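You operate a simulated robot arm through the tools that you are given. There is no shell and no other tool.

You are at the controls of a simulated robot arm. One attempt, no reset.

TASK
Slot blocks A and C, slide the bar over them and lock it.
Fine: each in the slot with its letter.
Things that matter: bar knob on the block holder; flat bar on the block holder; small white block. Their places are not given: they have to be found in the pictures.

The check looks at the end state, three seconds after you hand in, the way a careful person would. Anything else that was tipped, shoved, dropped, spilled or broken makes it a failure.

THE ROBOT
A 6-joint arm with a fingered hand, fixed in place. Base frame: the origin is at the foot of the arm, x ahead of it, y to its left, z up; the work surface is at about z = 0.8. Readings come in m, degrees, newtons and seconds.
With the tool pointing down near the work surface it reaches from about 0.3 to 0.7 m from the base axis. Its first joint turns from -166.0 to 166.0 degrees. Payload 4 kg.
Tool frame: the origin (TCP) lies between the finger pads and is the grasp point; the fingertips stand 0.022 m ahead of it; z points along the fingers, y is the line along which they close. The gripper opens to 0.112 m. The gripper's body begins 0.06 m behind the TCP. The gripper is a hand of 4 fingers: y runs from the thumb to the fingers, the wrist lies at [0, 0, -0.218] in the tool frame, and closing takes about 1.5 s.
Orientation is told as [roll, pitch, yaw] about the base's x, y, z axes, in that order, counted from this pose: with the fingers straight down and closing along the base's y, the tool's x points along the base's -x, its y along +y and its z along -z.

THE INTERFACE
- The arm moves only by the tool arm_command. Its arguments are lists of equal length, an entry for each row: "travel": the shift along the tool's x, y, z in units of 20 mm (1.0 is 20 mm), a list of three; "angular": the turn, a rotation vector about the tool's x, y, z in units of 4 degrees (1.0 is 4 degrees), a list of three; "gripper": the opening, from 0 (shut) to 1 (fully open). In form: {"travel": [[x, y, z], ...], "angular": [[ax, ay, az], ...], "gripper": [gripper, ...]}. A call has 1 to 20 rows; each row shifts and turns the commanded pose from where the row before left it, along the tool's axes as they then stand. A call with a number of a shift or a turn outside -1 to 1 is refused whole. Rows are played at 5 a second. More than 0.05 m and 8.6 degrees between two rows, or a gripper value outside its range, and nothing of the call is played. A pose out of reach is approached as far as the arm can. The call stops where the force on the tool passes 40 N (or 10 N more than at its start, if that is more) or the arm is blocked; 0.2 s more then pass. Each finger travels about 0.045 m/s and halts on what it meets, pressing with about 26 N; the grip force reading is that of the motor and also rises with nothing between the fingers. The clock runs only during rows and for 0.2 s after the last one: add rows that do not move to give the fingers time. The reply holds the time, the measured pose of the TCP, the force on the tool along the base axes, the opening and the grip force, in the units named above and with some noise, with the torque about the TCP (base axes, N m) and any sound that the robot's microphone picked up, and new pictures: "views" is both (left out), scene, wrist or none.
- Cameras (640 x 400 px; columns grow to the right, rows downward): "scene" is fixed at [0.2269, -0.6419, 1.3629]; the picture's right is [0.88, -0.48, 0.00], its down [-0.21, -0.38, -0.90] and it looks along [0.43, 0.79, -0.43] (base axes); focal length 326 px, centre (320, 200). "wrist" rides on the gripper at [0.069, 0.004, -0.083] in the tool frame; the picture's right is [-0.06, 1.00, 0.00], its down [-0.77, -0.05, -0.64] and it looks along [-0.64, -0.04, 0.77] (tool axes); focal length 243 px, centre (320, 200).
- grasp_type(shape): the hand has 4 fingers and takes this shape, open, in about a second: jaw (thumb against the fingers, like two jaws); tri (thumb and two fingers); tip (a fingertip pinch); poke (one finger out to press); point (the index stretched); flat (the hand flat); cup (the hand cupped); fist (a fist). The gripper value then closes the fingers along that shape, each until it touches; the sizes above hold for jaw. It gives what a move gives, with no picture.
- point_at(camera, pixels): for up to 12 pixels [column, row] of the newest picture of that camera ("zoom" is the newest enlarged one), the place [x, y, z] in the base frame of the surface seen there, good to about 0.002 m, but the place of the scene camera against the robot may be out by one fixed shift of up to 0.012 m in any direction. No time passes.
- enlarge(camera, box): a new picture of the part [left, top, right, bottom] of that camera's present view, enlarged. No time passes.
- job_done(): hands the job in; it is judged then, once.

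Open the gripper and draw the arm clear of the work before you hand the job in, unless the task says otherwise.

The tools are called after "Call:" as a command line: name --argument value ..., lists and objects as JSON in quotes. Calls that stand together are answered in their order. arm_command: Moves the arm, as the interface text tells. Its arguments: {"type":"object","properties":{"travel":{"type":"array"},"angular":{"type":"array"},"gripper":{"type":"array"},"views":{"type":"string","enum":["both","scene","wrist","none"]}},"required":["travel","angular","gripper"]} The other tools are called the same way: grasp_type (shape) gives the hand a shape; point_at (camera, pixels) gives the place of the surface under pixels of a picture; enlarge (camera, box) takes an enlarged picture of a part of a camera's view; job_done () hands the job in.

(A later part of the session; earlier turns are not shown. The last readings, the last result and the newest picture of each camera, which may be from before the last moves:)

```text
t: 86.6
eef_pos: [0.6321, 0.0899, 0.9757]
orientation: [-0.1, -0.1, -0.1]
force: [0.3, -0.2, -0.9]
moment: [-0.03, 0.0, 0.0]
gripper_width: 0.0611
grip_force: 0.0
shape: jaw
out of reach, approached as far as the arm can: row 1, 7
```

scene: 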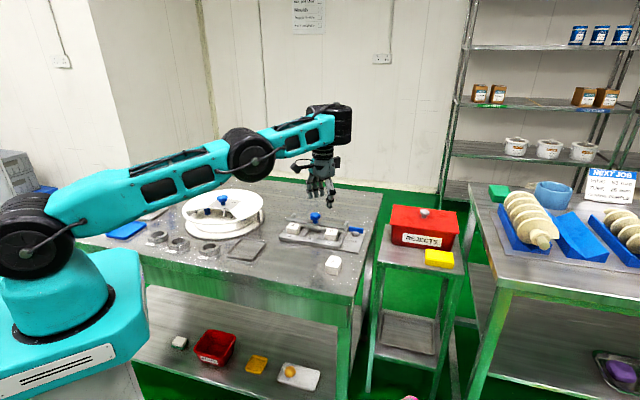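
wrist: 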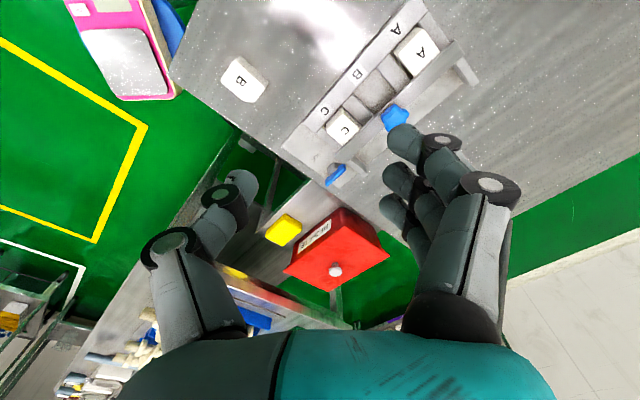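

The elbow is still on the wrong side (reach shell r 0.64–0.70). I repeat the approach to the stretch limit with a single row just past it, as happened the first time, and check the posture.

Call:
arm_command --travel '[[-0.7265, 0, 0], [-0.7265, 0, 0], [-0.7265, 0, 0], [-0.7265, 0, 0], [-0.7265, 0, 0]]' --angular '[[0, 0, 0], [0, 0, 0], [0, 0, 0], [0, 0, 0], [0, 0, 0]]' --gripper '[0.54, 0.54, 0.54, 0.54, 0.54]' --views "scene"

Call:
enlarge --camera "scene" --box '[0, 70, 370, 300]'

```text
t: 87.8
eef_pos: [0.6974, 0.0873, 0.975]
orientation: [-0.1, -0.1, 0.0]
force: [-0.2, -1.1, -0.2]
moment: [0.0, 0.03, 0.01]
gripper_width: 0.061
grip_force: 0.0
shape: jaw
out of reach, approached as far as the arm can: row 5
```

scene: 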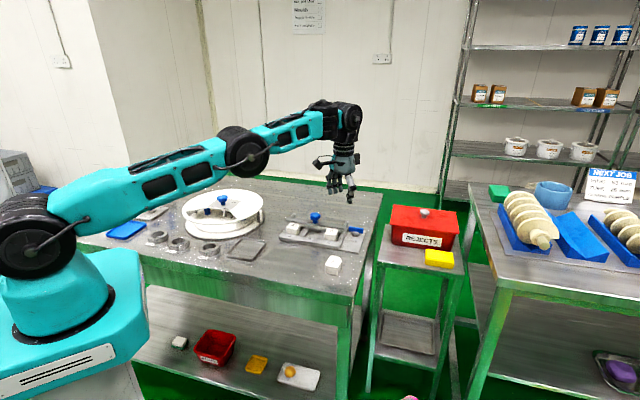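

```text
1.73 times, centred on (185, 185) of scene
```

zoom: 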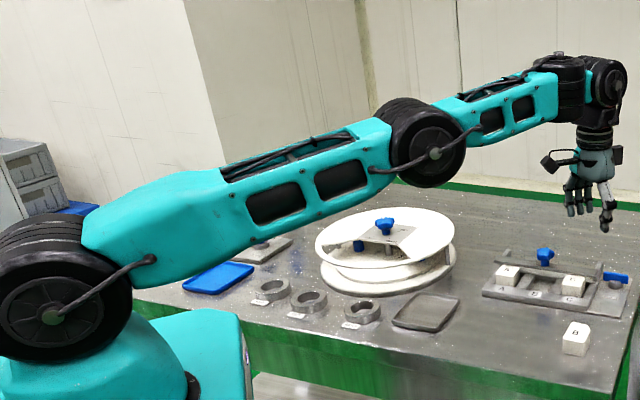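

The arm is now nearly straight. I step inward 30 mm and compare the elbow position to see which side it takes.

Call:
arm_command --travel '[[0.75, 0, 0], [0.75, 0, 0], [0.75, 0, 0], [0.75, 0, 0]]' --angular '[[0, 0, 0], [0, 0, 0], [0, 0, 0], [0, 0, 0]]' --gripper '[0.54, 0.54, 0.54, 0.54]' --views "scene"

```text
t: 88.8
eef_pos: [0.6386, 0.088, 0.9762]
orientation: [-0.1, -0.1, 0.0]
force: [-0.6, -0.5, 0.5]
moment: [-0.04, 0.0, -0.04]
gripper_width: 0.0613
grip_force: 0.0
shape: jaw
```

scene: 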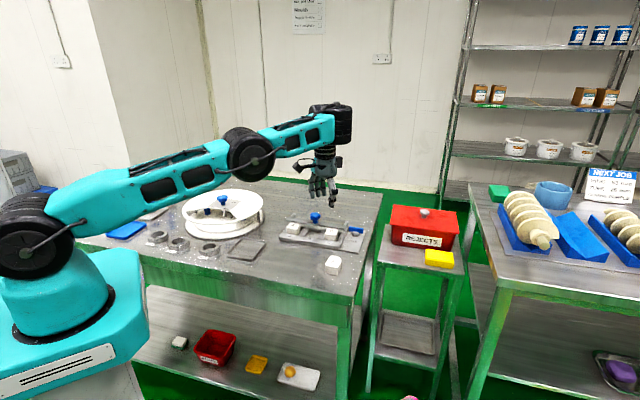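

I enlarge the wrist region again to compare how the joints are folded now.

Call:
enlarge --camera "scene" --box '[230, 80, 390, 210]'

Call:
enlarge --camera "scene" --box '[0, 100, 320, 300]'

```text
3.08 times, centred on (310, 145) of scene
```

zoom: 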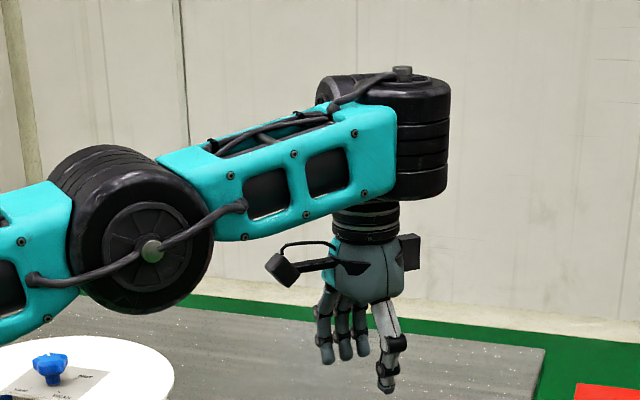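

```text
2.00 times, centred on (160, 200) of scene
```

zoom: 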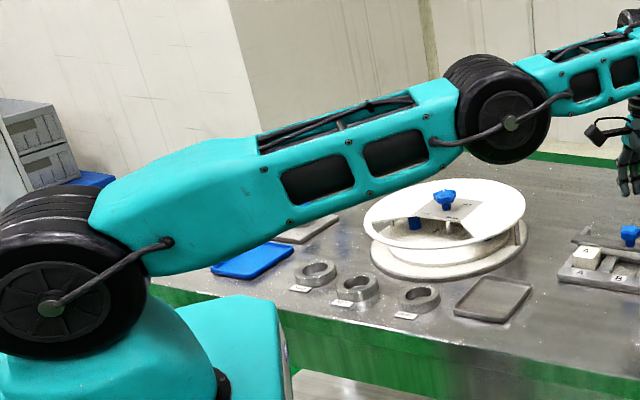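

The arm is practically straight and the solver keeps it there. I'll go high along the reach shell and then come down along its outer edge, which should bend the elbow back upward. First up to z≈1.25.

Call:
arm_command --travel '[[0.05, 0, -0.9], [0.05, 0, -0.9], [0.1, 0, -0.9], [0.1, 0, -0.9], [0.15, 0, -0.9], [0.2, 0, -0.9], [0.25, 0, -0.9], [0.3, 0, -0.9], [0.4, 0, -0.9], [0.45, 0, -0.85], [0.5, 0, -0.85], [0.5, 0, -0.85], [0.5, 0, -0.8], [0.55, 0, -0.8], [0.55, 0, -0.8], [0, 0, 0]]' --angular '[[0, 0, 0], [0, 0, 0], [0, 0, 0], [0, 0, 0], [0, 0, 0], [0, 0, 0], [0, 0, 0], [0, 0, 0], [0, 0, 0], [0, 0, 0], [0, 0, 0], [0, 0, 0], [0, 0, 0], [0, 0, 0], [0, 0, 0], [0, 0, 0]]' --gripper '[0.54, 0.54, 0.54, 0.54, 0.54, 0.54, 0.54, 0.54, 0.54, 0.54, 0.54, 0.54, 0.54, 0.54, 0.54, 0.54]' --views "scene"

```text
t: 92.2
eef_pos: [0.5434, 0.0879, 1.2358]
orientation: [-0.1, -0.1, 0.2]
force: [0.1, 0.0, 0.6]
moment: [0.0, 0.01, -0.02]
gripper_width: 0.061
grip_force: 0.0
shape: jaw
```

scene: 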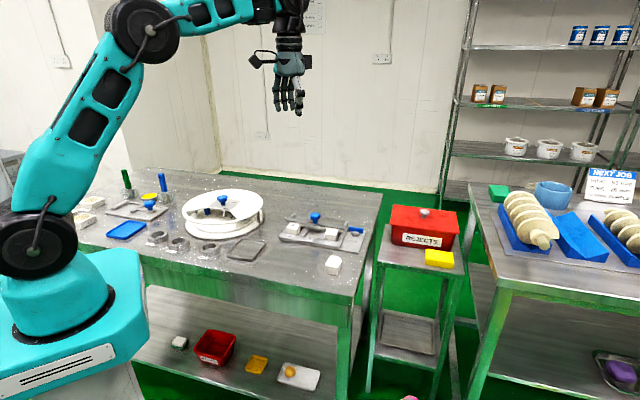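

The elbow is now well up at (150,30), the normal posture. I move down and inward to (0.50,0.09,1.0) where there is plenty of freedom.

Call:
arm_command --travel '[[0.3, 0, 0.9], [0.3, 0, 0.9], [0.3, 0, 0.9], [0.3, 0, 0.9], [0.2, 0, 0.9], [0.2, 0, 0.9], [0.2, 0, 0.9], [0.2, 0, 0.9], [0.1, 0, 0.9], [0, 0, 0.9], [0, 0, 0.9], [0, 0, 0.9], [0, 0, 0.9], [0, 0, 0]]' --angular '[[0, 0, 0], [0, 0, 0], [0, 0, 0], [0, 0, 0], [0, 0, 0], [0, 0, 0], [0, 0, 0], [0, 0, 0], [0, 0, 0], [0, 0, 0], [0, 0, 0], [0, 0, 0], [0, 0, 0], [0, 0, 0]]' --gripper '[0.54, 0.54, 0.54, 0.54, 0.54, 0.54, 0.54, 0.54, 0.54, 0.54, 0.54, 0.54, 0.54, 0.54]' --views "scene"

```text
t: 95.2
eef_pos: [0.5025, 0.0869, 1.0019]
orientation: [-0.1, -0.1, 0.0]
force: [0.2, -0.7, 0.5]
moment: [0.03, 0.01, 0.01]
gripper_width: 0.0606
grip_force: 0.0
shape: jaw
```

scene: 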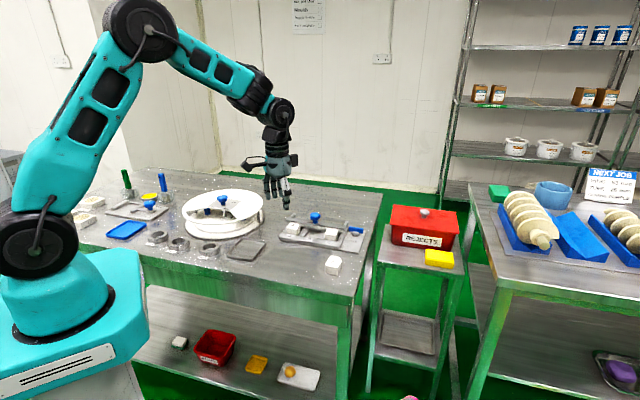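

Posture is back to normal, elbow high. Now I tilt outward by 28° here (pitch −28°).

Call:
arm_command --travel '[[0, 0, 0], [0, 0, 0], [0, 0, 0], [0, 0, 0], [0, 0, 0], [0, 0, 0], [0, 0, 0], [0, 0, 0]]' --angular '[[0, -1, 0], [0, -1, 0], [0, -1, 0], [0, -1, 0], [0, -1, 0], [0, -1, 0], [0, -1, 0], [0, 0, 0]]' --gripper '[0.54, 0.54, 0.54, 0.54, 0.54, 0.54, 0.54, 0.54]' --views "both"

```text
t: 97.0
eef_pos: [0.5016, 0.0886, 1.0022]
orientation: [-0.1, -28.1, 0.0]
force: [0.3, -0.6, -0.5]
moment: [-0.01, -0.04, 0.0]
gripper_width: 0.0613
grip_force: 0.0
shape: jaw
```

scene: 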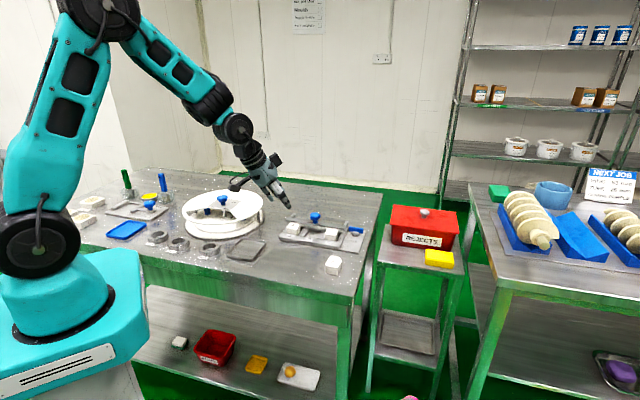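
wrist: 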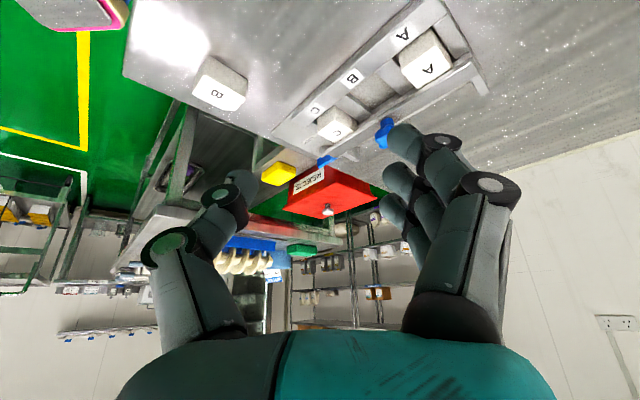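

Tilting works now. I switch to the "poke" shape (thumb extended, fingers curled away) and examine where the thumb tip lies.

Call:
grasp_type --shape "poke"

Call:
arm_command --travel '[[0, 0, 0], [0, 0, 0], [0, 0, 0]]' --angular '[[0, 0, 0], [0, 0, 0], [0, 0, 0]]' --gripper '[1, 1, 1]' --views "both"

Call:
enlarge --camera "scene" --box '[220, 130, 320, 220]'

Call:
enlarge --camera "wrist" --box '[190, 120, 540, 340]'

```text
t: 97.9
eef_pos: [0.5018, 0.088, 1.0036]
orientation: [-0.1, -28.1, 0.0]
force: [0.4, 1.1, -0.4]
moment: [0.02, 0.03, 0.0]
gripper_width: 0.0002
grip_force: 0.0
shape: poke
```

```text
t: 98.7
eef_pos: [0.5015, 0.0881, 1.0018]
orientation: [-0.1, -28.1, 0.0]
force: [-0.3, 0.0, -0.2]
moment: [0.01, 0.02, 0.0]
gripper_width: 0.0001
grip_force: 0.1
shape: poke
```

scene: 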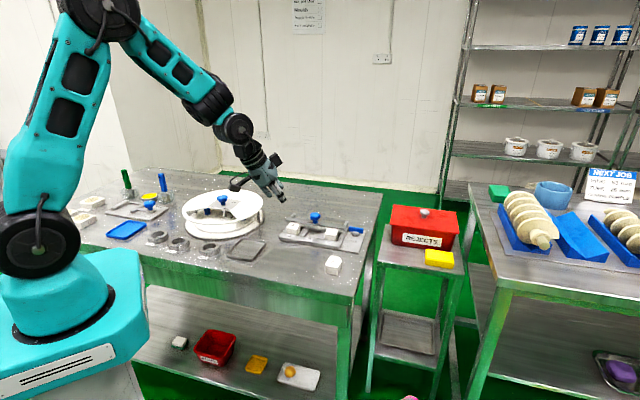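
wrist: 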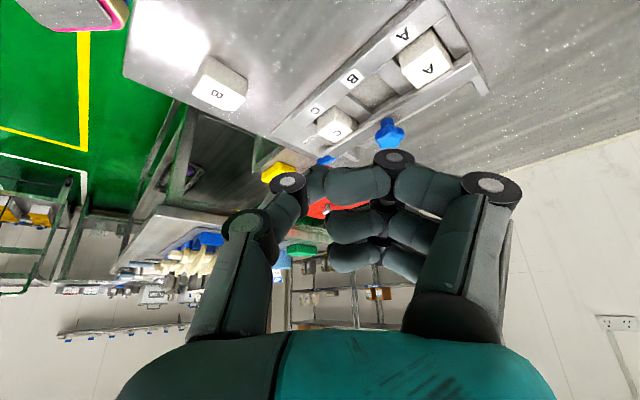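

```text
4.44 times, centred on (270, 175) of scene
```

zoom: 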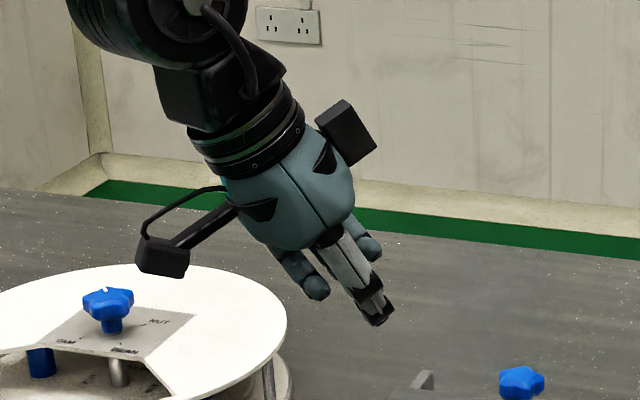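

```text
1.82 times, centred on (365, 230) of wrist
```

zoom: 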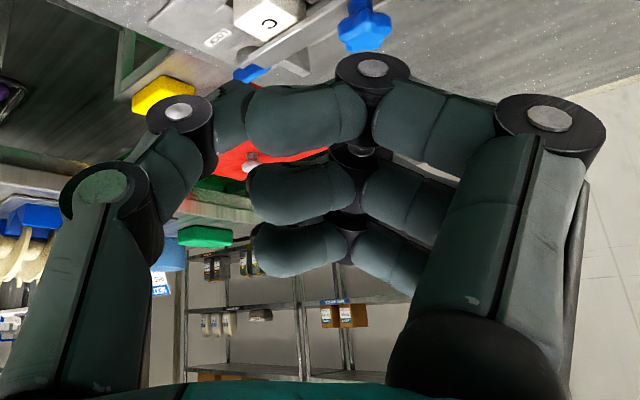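

The thumb clearly projects ~3 cm beyond the curled fingers. I measure points on the thumb (joint at (180,110), distal part at (225,95)) to place its tip.

Call:
point_at --camera "zoom" --pixels '[[180, 110], [225, 95], [235, 90], [220, 115], [238, 110], [230, 140], [165, 160], [255, 120], [300, 110], [270, 180], [150, 130], [210, 150]]'

Call:
enlarge --camera "scene" --box '[255, 170, 295, 215]'

```text
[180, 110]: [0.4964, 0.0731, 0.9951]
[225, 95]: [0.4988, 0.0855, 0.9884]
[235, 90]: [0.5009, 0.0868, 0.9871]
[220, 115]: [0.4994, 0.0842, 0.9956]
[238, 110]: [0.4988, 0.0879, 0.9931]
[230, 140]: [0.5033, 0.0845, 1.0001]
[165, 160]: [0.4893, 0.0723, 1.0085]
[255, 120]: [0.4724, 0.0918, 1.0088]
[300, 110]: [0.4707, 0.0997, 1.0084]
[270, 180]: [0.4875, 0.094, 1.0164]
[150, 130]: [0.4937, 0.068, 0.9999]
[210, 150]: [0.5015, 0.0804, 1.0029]
```

```text
8.89 times, centred on (275, 192) of scene
```

zoom: 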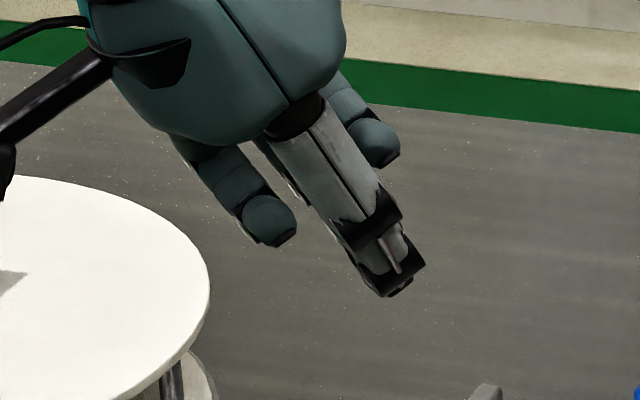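

The thumb tip lies essentially on the tool axis (≈0.02 m ahead of the TCP) and the curled fingers are 3 cm behind it. To keep the curled fingers away from the bar, I spin the hand about its own axis so they face away from the holder; first half of the spin.

Call:
arm_command --travel '[[0, 0, 0], [0, 0, 0], [0, 0, 0], [0, 0, 0], [0, 0, 0], [0, 0, 0], [0, 0, 0], [0, 0, 0], [0, 0, 0], [0, 0, 0], [0, 0, 0], [0, 0, 0], [0, 0, 0], [0, 0, 0], [0, 0, 0], [0, 0, 0], [0, 0, 0]]' --angular '[[0, 0, 1], [0, 0, 1], [0, 0, 1], [0, 0, 1], [0, 0, 1], [0, 0, 1], [0, 0, 1], [0, 0, 1], [0, 0, 1], [0, 0, 1], [0, 0, 1], [0, 0, 1], [0, 0, 1], [0, 0, 1], [0, 0, 1], [0, 0, 1], [0, 0, 1]]' --gripper '[1, 1, 1, 1, 1, 1, 1, 1, 1, 1, 1, 1, 1, 1, 1, 1, 1]' --views "scene"

```text
t: 102.3
eef_pos: [0.5033, 0.0889, 1.0036]
orientation: [26.3, -10.1, -70.6]
force: [-0.2, 0.4, 1.2]
moment: [0.0, -0.01, 0.01]
gripper_width: 0.0
grip_force: 0.1
shape: poke
```

scene: 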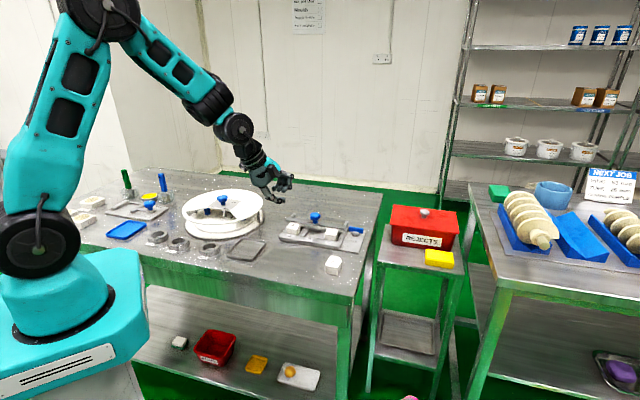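

The spin went as commanded (no limits). I do the remaining 67°.

Call:
arm_command --travel '[[0, 0, 0], [0, 0, 0], [0, 0, 0], [0, 0, 0], [0, 0, 0], [0, 0, 0], [0, 0, 0], [0, 0, 0], [0, 0, 0], [0, 0, 0], [0, 0, 0], [0, 0, 0], [0, 0, 0], [0, 0, 0], [0, 0, 0], [0, 0, 0], [0, 0, 0]]' --angular '[[0, 0, 1], [0, 0, 1], [0, 0, 1], [0, 0, 1], [0, 0, 1], [0, 0, 1], [0, 0, 1], [0, 0, 1], [0, 0, 1], [0, 0, 1], [0, 0, 1], [0, 0, 1], [0, 0, 1], [0, 0, 1], [0, 0, 1], [0, 0, 1], [0, 0, 0.75]]' --gripper '[1, 1, 1, 1, 1, 1, 1, 1, 1, 1, 1, 1, 1, 1, 1, 1, 1]' --views "both"

Call:
enlarge --camera "scene" --box '[230, 130, 330, 220]'

```text
t: 105.9
eef_pos: [0.5017, 0.0874, 1.003]
orientation: [20.8, 19.4, -131.5]
force: [-0.5, 0.5, 0.4]
moment: [0.03, -0.01, 0.02]
gripper_width: 0.0
grip_force: 0.0
shape: poke
```

scene: 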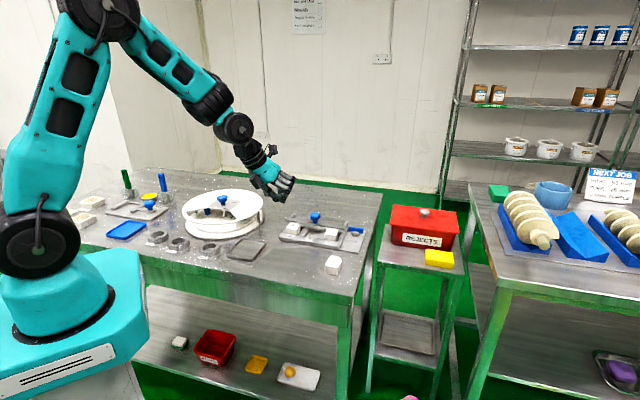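
wrist: 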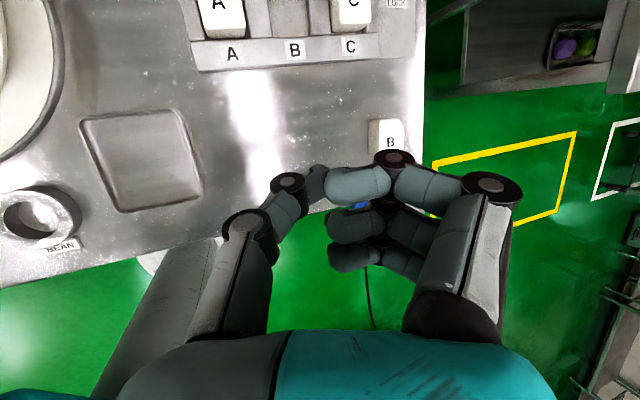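

```text
4.44 times, centred on (280, 175) of scene
```

zoom: 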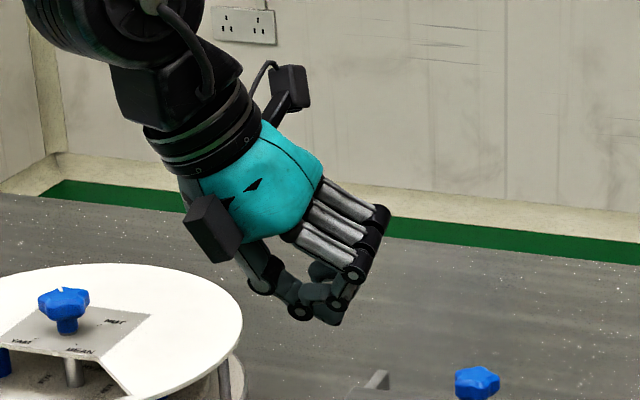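

The fingers now face away from the holder. I measure the thumb and curled finger joints in this pose to verify which part is lowest.

Call:
point_at --camera "wrist" --pixels '[[395, 158], [360, 182], [330, 180], [316, 172], [312, 180], [288, 182], [245, 225], [355, 225], [350, 255], [388, 205], [318, 168], [320, 190]]'

Call:
enlarge --camera "wrist" --box '[240, 130, 440, 290]'

```text
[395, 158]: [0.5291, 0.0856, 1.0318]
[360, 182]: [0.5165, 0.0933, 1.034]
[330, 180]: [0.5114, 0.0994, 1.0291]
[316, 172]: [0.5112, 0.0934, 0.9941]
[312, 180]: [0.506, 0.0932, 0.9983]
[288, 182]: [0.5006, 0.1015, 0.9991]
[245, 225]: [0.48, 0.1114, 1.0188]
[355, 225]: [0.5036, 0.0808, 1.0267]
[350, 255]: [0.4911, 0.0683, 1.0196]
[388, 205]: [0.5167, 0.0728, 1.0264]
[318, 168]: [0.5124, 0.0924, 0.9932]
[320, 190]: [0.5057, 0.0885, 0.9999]
```

```text
2.50 times, centred on (340, 210) of wrist
```

zoom: 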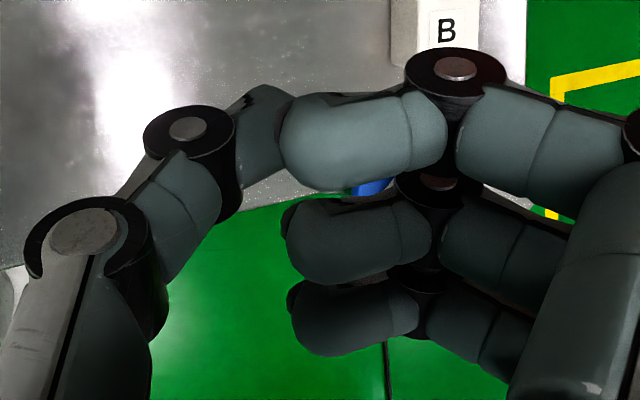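

The thumb's distal joint sits beside its tip, so for pushing along +v the tip should lead. I spin back by 90° so the thumb pad faces +v (tip leading, narrow in u).

Call:
arm_command --travel '[[0, 0, 0], [0, 0, 0], [0, 0, 0], [0, 0, 0], [0, 0, 0], [0, 0, 0], [0, 0, 0], [0, 0, 0], [0, 0, 0], [0, 0, 0], [0, 0, 0], [0, 0, 0], [0, 0, 0], [0, 0, 0], [0, 0, 0], [0, 0, 0], [0, 0, 0], [0, 0, 0], [0, 0, 0], [0, 0, 0]]' --angular '[[0, 0, -1], [0, 0, -1], [0, 0, -1], [0, 0, -1], [0, 0, -1], [0, 0, -1], [0, 0, -1], [0, 0, -1], [0, 0, -1], [0, 0, -1], [0, 0, -1], [0, 0, -1], [0, 0, -1], [0, 0, -1], [0, 0, -1], [0, 0, -1], [0, 0, -1], [0, 0, -1], [0, 0, -1], [0, 0, -1]]' --gripper '[1, 1, 1, 1, 1, 1, 1, 1, 1, 1, 1, 1, 1, 1, 1, 1, 1, 1, 1, 1]' --views "none"

Call:
arm_command --travel '[[0, 0, 0], [0, 0, 0], [0, 0, 0], [0, 0, 0]]' --angular '[[0, 0, -1], [0, 0, -1], [0, 0, -0.5], [0, 0, 0]]' --gripper '[1, 1, 1, 1]' --views "both"

```text
t: 110.1
eef_pos: [0.5019, 0.0867, 1.002]
orientation: [23.6, -15.7, -58.3]
force: [-0.5, -0.1, 1.4]
moment: [-0.01, 0.01, 0.0]
gripper_width: 0.0001
grip_force: 0.1
shape: poke
```

```text
t: 111.1
eef_pos: [0.5025, 0.088, 1.0033]
orientation: [20.6, -19.5, -48.7]
force: [-0.5, 0.5, 0.9]
moment: [-0.02, 0.0, 0.02]
gripper_width: 0.0
grip_force: 0.0
shape: poke
```

scene: 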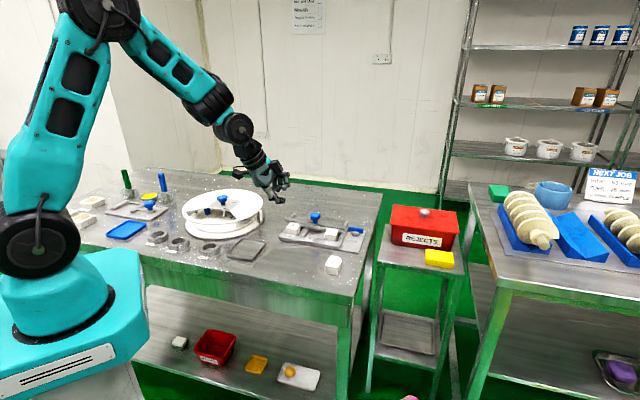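
wrist: 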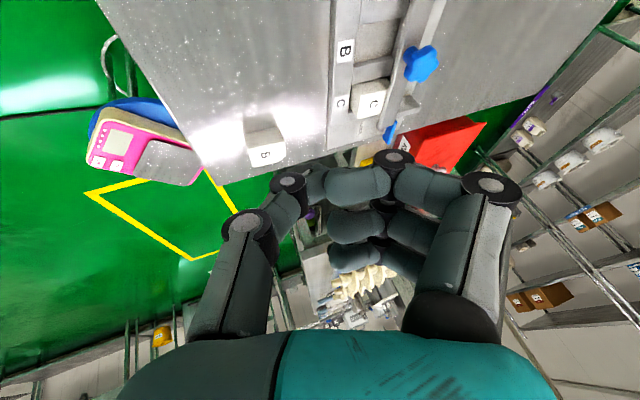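

Thumb pad now faces +v. I measure the thumb tip area at (312-320,165-185) relative to the TCP in this pose.

Call:
enlarge --camera "wrist" --box '[260, 140, 360, 220]'

Call:
point_at --camera "wrist" --pixels '[[318, 167], [314, 170], [310, 176], [318, 178], [312, 190], [322, 165], [288, 182], [325, 180], [322, 195]]'

Call:
enlarge --camera "scene" --box '[240, 150, 310, 220]'

```text
5.00 times, centred on (310, 180) of wrist
```

zoom: 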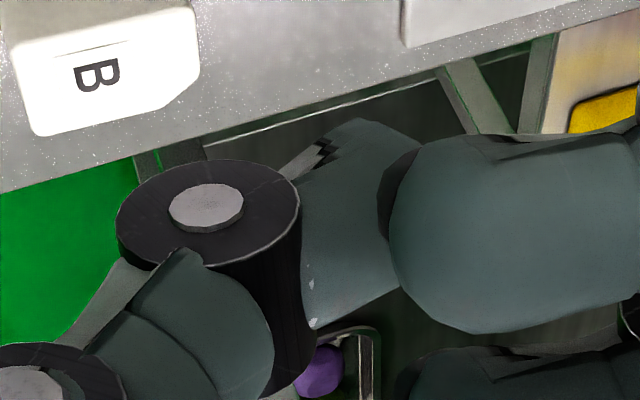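

```text
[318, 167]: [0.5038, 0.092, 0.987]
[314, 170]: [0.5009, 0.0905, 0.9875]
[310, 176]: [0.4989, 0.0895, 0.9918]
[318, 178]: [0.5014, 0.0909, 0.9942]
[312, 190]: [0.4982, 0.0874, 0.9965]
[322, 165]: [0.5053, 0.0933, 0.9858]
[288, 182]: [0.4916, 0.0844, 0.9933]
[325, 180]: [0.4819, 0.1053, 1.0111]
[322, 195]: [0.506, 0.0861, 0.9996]
```

```text
5.71 times, centred on (275, 185) of scene
```

zoom: 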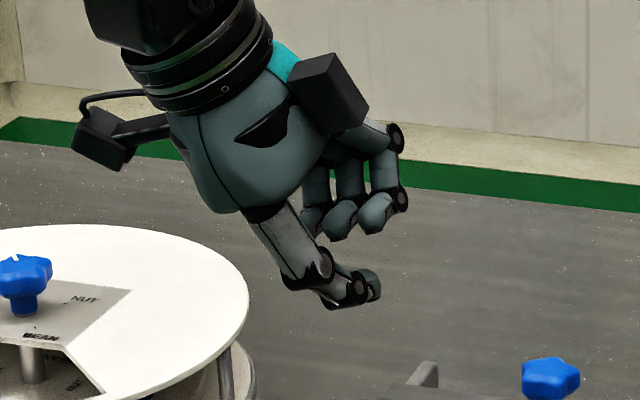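

The thumb tip leads at roughly TCP+(0.009,0.001,−0.014) with its underside ~0.021 below the TCP. I carry the hand above the front of the lever's outer end, to (0.7485,0.061,0.93).

Call:
arm_command --travel '[[-0.7395, 0.5505, 0.903], [-0.7395, 0.5505, 0.903], [-0.7395, 0.5505, 0.903], [-0.7395, 0.5505, 0.903], [-0.7395, 0.5505, 0.903], [-0.7395, 0.5505, 0.903], [-0.7395, 0.5505, 0.903], [-0.7395, 0.5505, 0.903], [-0.7395, 0.5505, 0.903], [-0.7395, 0.5505, 0.903], [0, 0, 0]]' --angular '[[0, 0, 0], [0, 0, 0], [0, 0, 0], [0, 0, 0], [0, 0, 0], [0, 0, 0], [0, 0, 0], [0, 0, 0], [0, 0, 0], [0, 0, 0], [0, 0, 0]]' --gripper '[1, 1, 1, 1, 1, 1, 1, 1, 1, 1, 1]' --views "both"

Call:
enlarge --camera "scene" --box '[290, 150, 400, 260]'

```text
t: 113.5
eef_pos: [0.75, 0.0609, 0.9304]
orientation: [20.6, -19.5, -48.6]
force: [0.1, -0.3, -0.3]
moment: [-0.03, -0.01, 0.0]
gripper_width: 0.0
grip_force: 0.1
shape: poke
```

scene: 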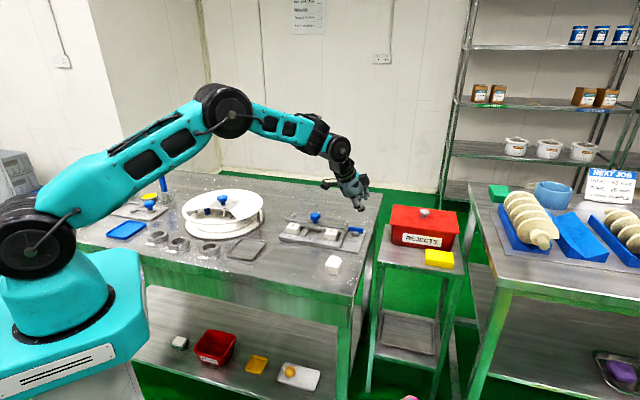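
wrist: 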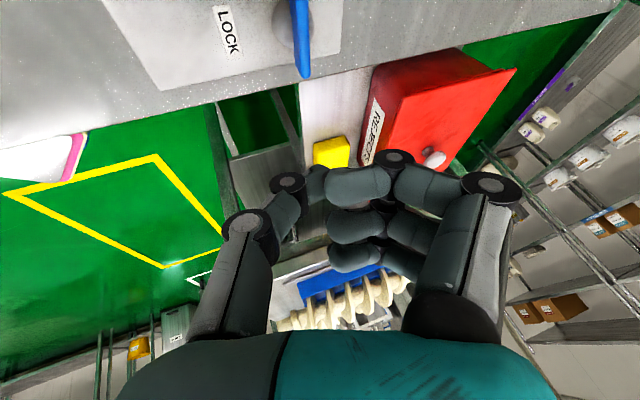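

```text
3.64 times, centred on (345, 205) of scene
```

zoom: 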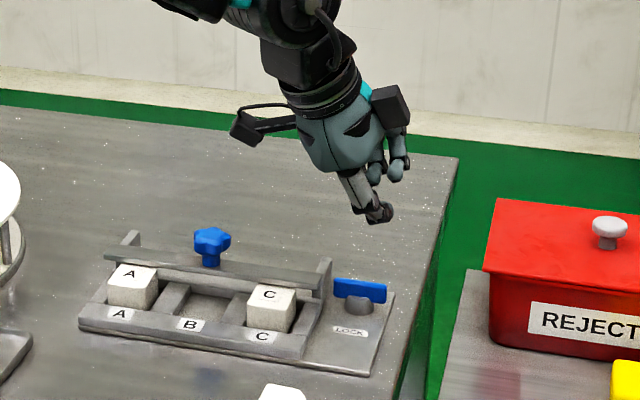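

In position above; the wrist view shows the lever at (293–310, 0–78). I measure its outer end and face from here.

Call:
point_at --camera "wrist" --pixels '[[303, 72], [300, 50], [297, 20], [295, 5], [293, 50], [308, 50], [309, 70], [285, 25], [228, 30], [270, 60], [318, 168], [288, 183]]'

Call:
enlarge --camera "wrist" --box '[240, 0, 370, 100]'

```text
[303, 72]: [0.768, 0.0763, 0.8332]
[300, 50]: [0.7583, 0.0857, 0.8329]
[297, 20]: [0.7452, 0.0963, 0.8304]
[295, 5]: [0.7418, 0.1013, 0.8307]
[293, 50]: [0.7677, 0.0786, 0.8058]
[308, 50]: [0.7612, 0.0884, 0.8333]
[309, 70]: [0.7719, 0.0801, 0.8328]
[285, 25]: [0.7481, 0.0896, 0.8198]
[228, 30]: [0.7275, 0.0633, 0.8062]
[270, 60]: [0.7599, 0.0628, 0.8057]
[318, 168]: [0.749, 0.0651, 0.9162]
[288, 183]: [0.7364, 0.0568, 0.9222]
```

```text
4.00 times, centred on (305, 50) of wrist
```

zoom: 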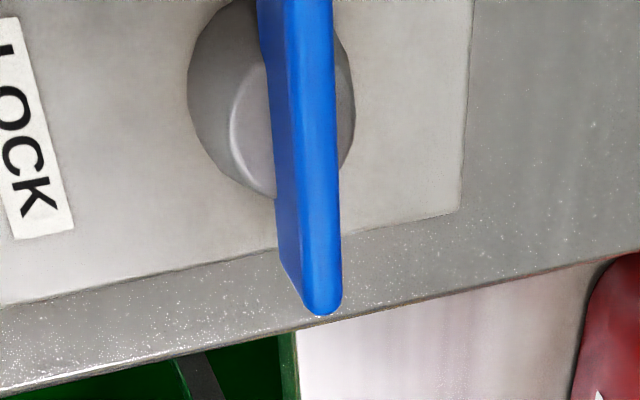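

Call:
point_at --camera "zoom" --pixels '[[192, 90], [350, 100], [205, 150], [240, 185], [215, 40], [245, 100], [322, 305], [300, 200], [330, 200], [300, 20], [328, 20], [345, 150]]'

```text
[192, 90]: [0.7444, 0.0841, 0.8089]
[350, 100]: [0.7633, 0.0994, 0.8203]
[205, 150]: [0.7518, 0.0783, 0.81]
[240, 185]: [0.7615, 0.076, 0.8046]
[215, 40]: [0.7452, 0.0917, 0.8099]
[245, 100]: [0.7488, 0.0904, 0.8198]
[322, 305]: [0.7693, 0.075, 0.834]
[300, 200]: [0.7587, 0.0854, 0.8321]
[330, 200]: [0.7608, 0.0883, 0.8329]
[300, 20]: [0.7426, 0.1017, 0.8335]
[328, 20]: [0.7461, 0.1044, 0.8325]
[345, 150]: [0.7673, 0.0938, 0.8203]
```

Hub centre is about u=0.469, v=0.598 and the lever's outer tip at u≈0.493. I lower the thumb in front of the outer half (TCP z≈0.843), about 12 mm short of the lever's face.

Call:
arm_command --travel '[[0.2722, -0.2642, 0.6232], [0.2722, -0.2642, 0.6232], [0.2722, -0.2642, 0.6232], [0.2722, -0.2642, 0.6232], [0.2722, -0.2642, 0.6232], [0.2722, -0.2642, 0.6232], [0, 0, 0]]' --angular '[[0, 0, 0], [0, 0, 0], [0, 0, 0], [0, 0, 0], [0, 0, 0], [0, 0, 0], [0, 0, 0]]' --gripper '[1, 1, 1, 1, 1, 1, 1]' --views "both"

Call:
enlarge --camera "scene" --box '[300, 180, 390, 260]'

Call:
enlarge --camera "wrist" --box '[240, 60, 400, 200]'

```text
t: 115.1
eef_pos: [0.7436, 0.061, 0.8412]
orientation: [20.7, -19.5, -48.6]
force: [1.6, 0.7, 0.8]
moment: [0.01, -0.02, -0.05]
gripper_width: 0.0
grip_force: 0.1
shape: poke
```

scene: 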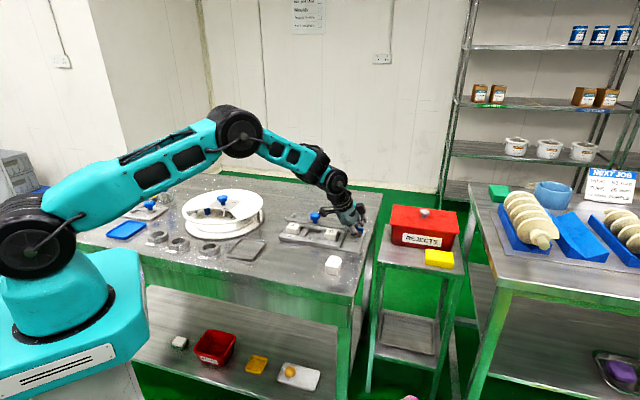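
wrist: 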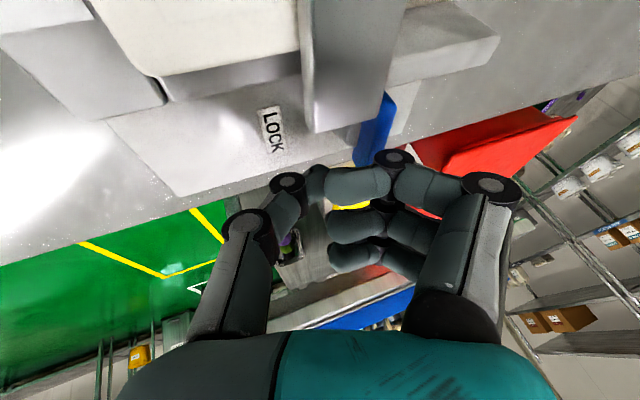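

```text
5.00 times, centred on (345, 220) of scene
```

zoom: 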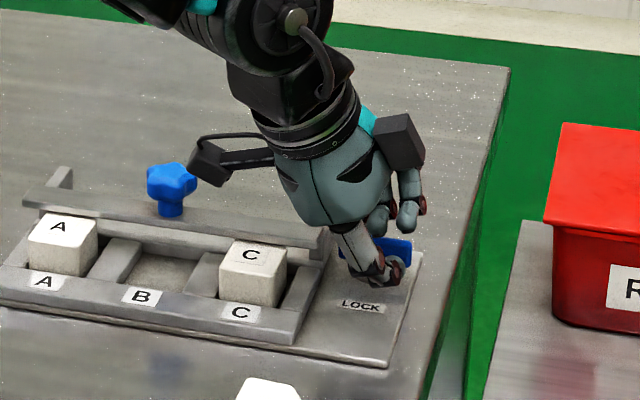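

```text
2.86 times, centred on (320, 130) of wrist
```

zoom: 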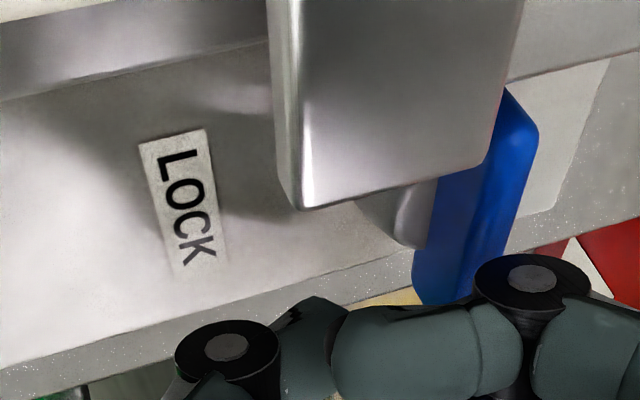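

The thumb is in front of the lever, no contact. I push along +v: 12 mm first in 3 mm rows to come up to the lever.

Call:
arm_command --travel '[[0.009, 0.14, 0.0495], [0.009, 0.14, 0.0495], [0.009, 0.14, 0.0495], [0.009, 0.14, 0.0495], [0, 0, 0]]' --angular '[[0, 0, 0], [0, 0, 0], [0, 0, 0], [0, 0, 0], [0, 0, 0]]' --gripper '[1, 1, 1, 1, 1]' --views "none"

```text
t: 116.3
eef_pos: [0.7524, 0.0697, 0.8406]
orientation: [20.6, -19.5, -48.5]
force: [-0.4, -0.2, -0.2]
moment: [-0.06, 0.0, 0.02]
gripper_width: 0.0
grip_force: 0.0
shape: poke
```

No contact yet. I continue in 2 mm rows for 8 mm.

Call:
arm_command --travel '[[0.006, 0.0935, 0.033], [0.006, 0.0935, 0.033], [0.006, 0.0935, 0.033], [0.006, 0.0935, 0.033], [0, 0, 0]]' --angular '[[0, 0, 0], [0, 0, 0], [0, 0, 0], [0, 0, 0], [0, 0, 0]]' --gripper '[1, 1, 1, 1, 1]' --views "both"

Call:
enlarge --camera "wrist" --box '[240, 60, 400, 200]'

Call:
enlarge --camera "scene" --box '[330, 200, 380, 250]'

```text
t: 117.5
eef_pos: [0.7562, 0.0731, 0.8408]
orientation: [20.6, -19.3, -48.7]
force: [-15.7, -12.2, 3.7]
moment: [-0.15, 0.19, -0.09]
gripper_width: 0.0
grip_force: 0.0
shape: poke
```

scene: 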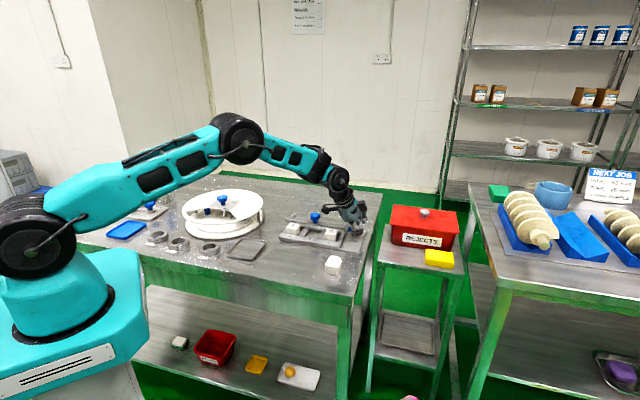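
wrist: 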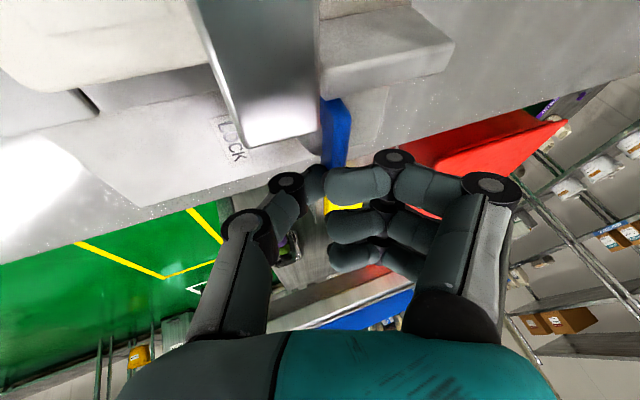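

```text
2.86 times, centred on (320, 130) of wrist
```

zoom: 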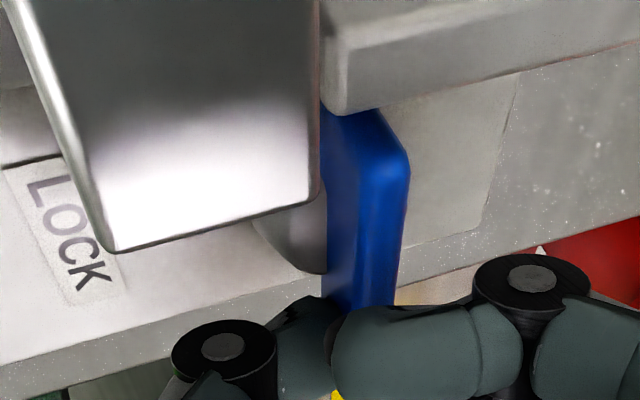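

```text
8.00 times, centred on (355, 225) of scene
```

zoom: 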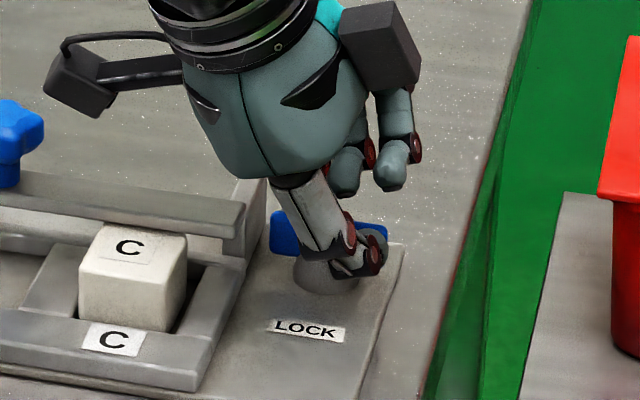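

Contact: about 20 N pushing back along −v, with the thumb on the lever. I measure the lever's points now to see whether it has turned.

Call:
point_at --camera "wrist" --pixels '[[340, 110], [342, 130], [340, 150], [335, 160], [345, 120], [328, 130], [326, 115], [346, 140]]'

```text
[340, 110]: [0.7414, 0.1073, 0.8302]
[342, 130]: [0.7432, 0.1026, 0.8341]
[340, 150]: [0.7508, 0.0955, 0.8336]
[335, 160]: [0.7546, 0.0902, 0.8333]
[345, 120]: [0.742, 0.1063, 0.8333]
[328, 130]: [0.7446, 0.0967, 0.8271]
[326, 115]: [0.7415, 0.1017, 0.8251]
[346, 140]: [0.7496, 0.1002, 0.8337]
```

The lever's points still lie on v≈0.598–0.600: it does not turn this way under 20 N, so that side is its stop. I back off, rise 8 mm and shift to the lever's inner half to push it the other way round.

Call:
arm_command --travel '[[-0.049, -0.196, -0.172], [-0.049, -0.196, -0.172], [-0.049, -0.196, -0.172], [-0.049, -0.196, -0.172], [0, 0, 0]]' --angular '[[0, 0, 0], [0, 0, 0], [0, 0, 0], [0, 0, 0], [0, 0, 0]]' --gripper '[1, 1, 1, 1, 1]' --views "both"

Call:
enlarge --camera "scene" --box '[320, 195, 380, 250]'

```text
t: 118.7
eef_pos: [0.7445, 0.0606, 0.849]
orientation: [20.7, -19.5, -48.6]
force: [-0.2, 0.3, 0.0]
moment: [-0.02, 0.0, -0.01]
gripper_width: 0.0
grip_force: 0.0
shape: poke
```

scene: 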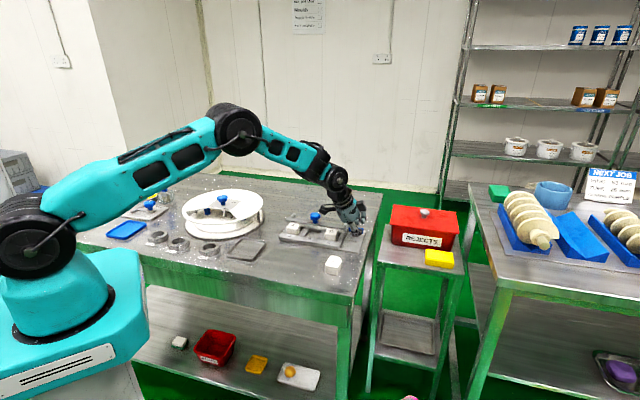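
wrist: 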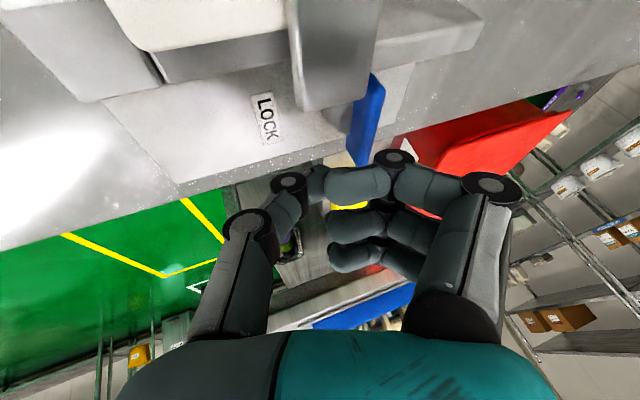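

```text
7.27 times, centred on (350, 222) of scene
```

zoom: 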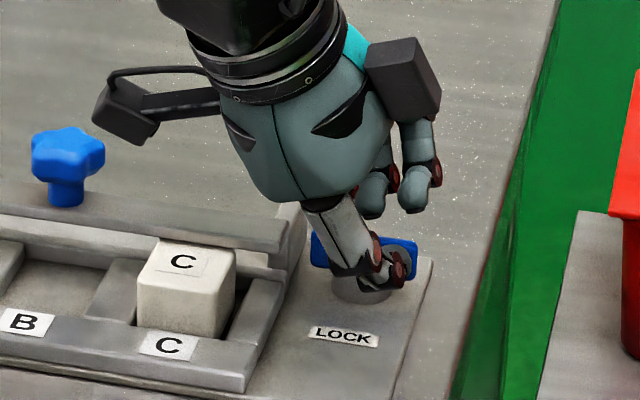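

I verify the bar end's exact position (edge from (302,107) to (368,88)) before shifting sideways next to it.

Call:
point_at --camera "wrist" --pixels '[[306, 104], [330, 98], [360, 88], [300, 60], [340, 60], [378, 80], [372, 120], [358, 130], [440, 40], [400, 55], [362, 100], [355, 150]]'

```text
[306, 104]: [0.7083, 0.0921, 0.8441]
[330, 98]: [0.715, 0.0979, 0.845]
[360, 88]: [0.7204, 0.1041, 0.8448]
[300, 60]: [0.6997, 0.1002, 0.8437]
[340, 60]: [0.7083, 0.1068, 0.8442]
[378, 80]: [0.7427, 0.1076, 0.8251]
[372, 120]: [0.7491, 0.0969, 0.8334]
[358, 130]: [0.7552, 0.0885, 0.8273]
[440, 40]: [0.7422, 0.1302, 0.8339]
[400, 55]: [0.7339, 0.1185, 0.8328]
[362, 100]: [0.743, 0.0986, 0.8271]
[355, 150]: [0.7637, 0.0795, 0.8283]
```

Bar end is at u≈0.4365, leaving room. I shift −32 mm along u so the thumb faces the lever's inner half.

Call:
arm_command --travel '[[0.3816, 0.024, -0.135], [0.3816, 0.024, -0.135], [0.3816, 0.024, -0.135], [0.3816, 0.024, -0.135], [0, 0, 0]]' --angular '[[0, 0, 0], [0, 0, 0], [0, 0, 0], [0, 0, 0], [0, 0, 0]]' --gripper '[1, 1, 1, 1, 1]' --views "both"

Call:
enlarge --camera "scene" --box '[310, 190, 380, 250]'

Call:
enlarge --camera "wrist" --box '[260, 40, 500, 210]'

```text
t: 119.9
eef_pos: [0.7215, 0.0838, 0.8502]
orientation: [20.5, -19.6, -48.5]
force: [-1.1, -0.3, -0.4]
moment: [0.01, -0.02, -0.03]
gripper_width: 0.0
grip_force: 0.0
shape: poke
```

scene: 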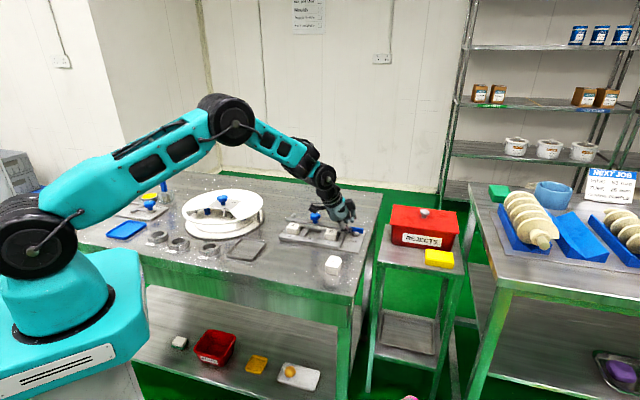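
wrist: 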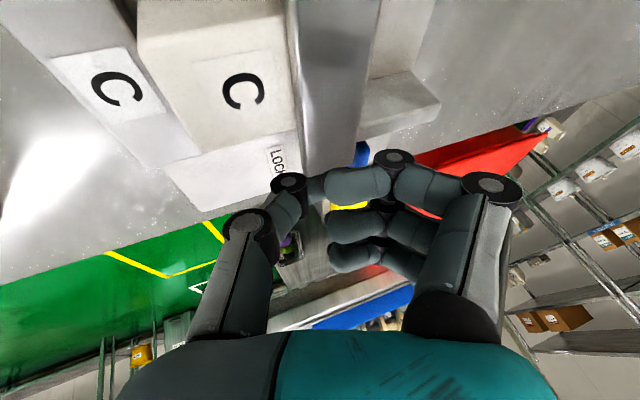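

```text
6.67 times, centred on (345, 220) of scene
```

zoom: 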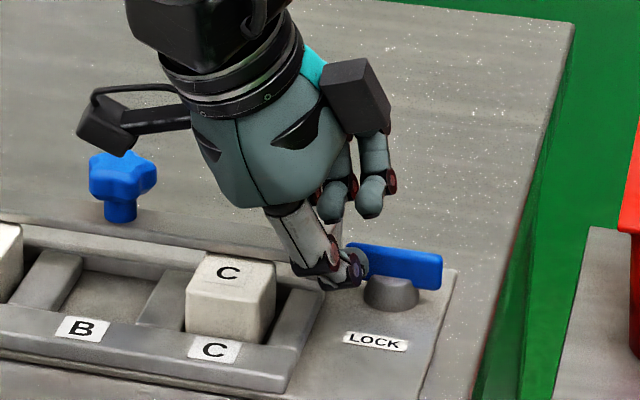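

```text
2.35 times, centred on (380, 125) of wrist
```

zoom: 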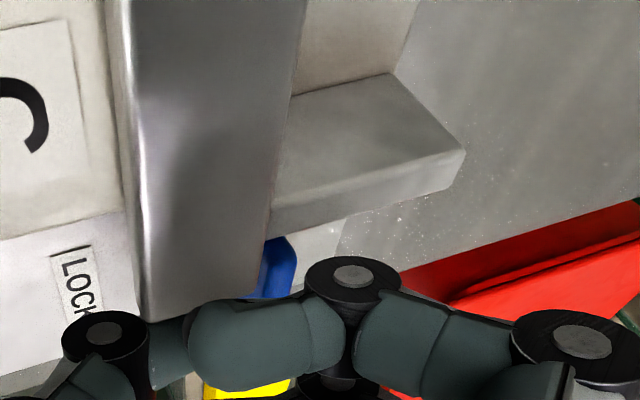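

The thumb tip is now just in front of the lever's inner end. I push along +v: 10 mm up to near contact, then in smaller steps.

Call:
arm_command --travel '[[0.009, 0.14, 0.0495], [0.009, 0.14, 0.0495], [0.009, 0.14, 0.0495], [0.009, 0.14, 0.0495], [0.006, 0.0935, 0.033], [0.006, 0.0935, 0.033], [0, 0, 0]]' --angular '[[0, 0, 0], [0, 0, 0], [0, 0, 0], [0, 0, 0], [0, 0, 0], [0, 0, 0], [0, 0, 0]]' --gripper '[1, 1, 1, 1, 1, 1, 1]' --views "both"

Call:
enlarge --camera "scene" --box '[310, 190, 380, 250]'

```text
t: 121.5
eef_pos: [0.7328, 0.0957, 0.8485]
orientation: [20.7, -19.5, -48.6]
force: [-0.6, -1.2, 0.4]
moment: [0.01, 0.02, -0.01]
gripper_width: 0.0
grip_force: 0.0
shape: poke
```

scene: 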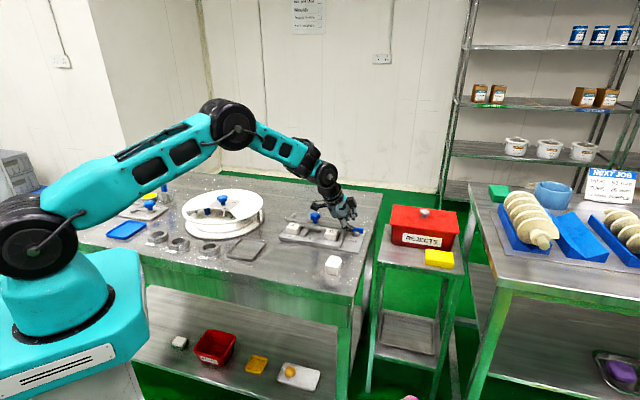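
wrist: 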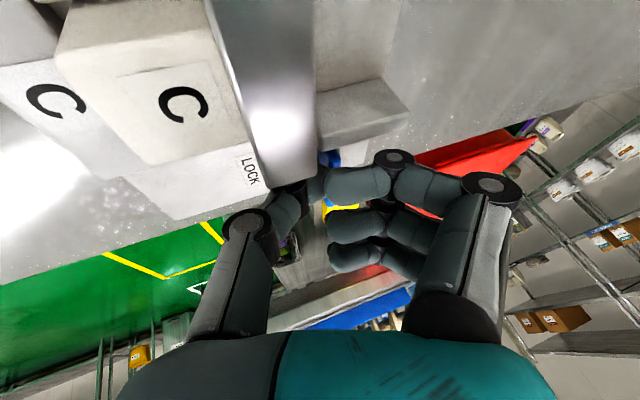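

```text
6.67 times, centred on (345, 220) of scene
```

zoom: 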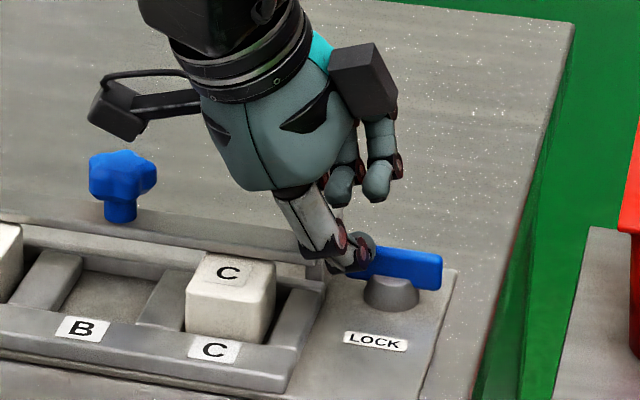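

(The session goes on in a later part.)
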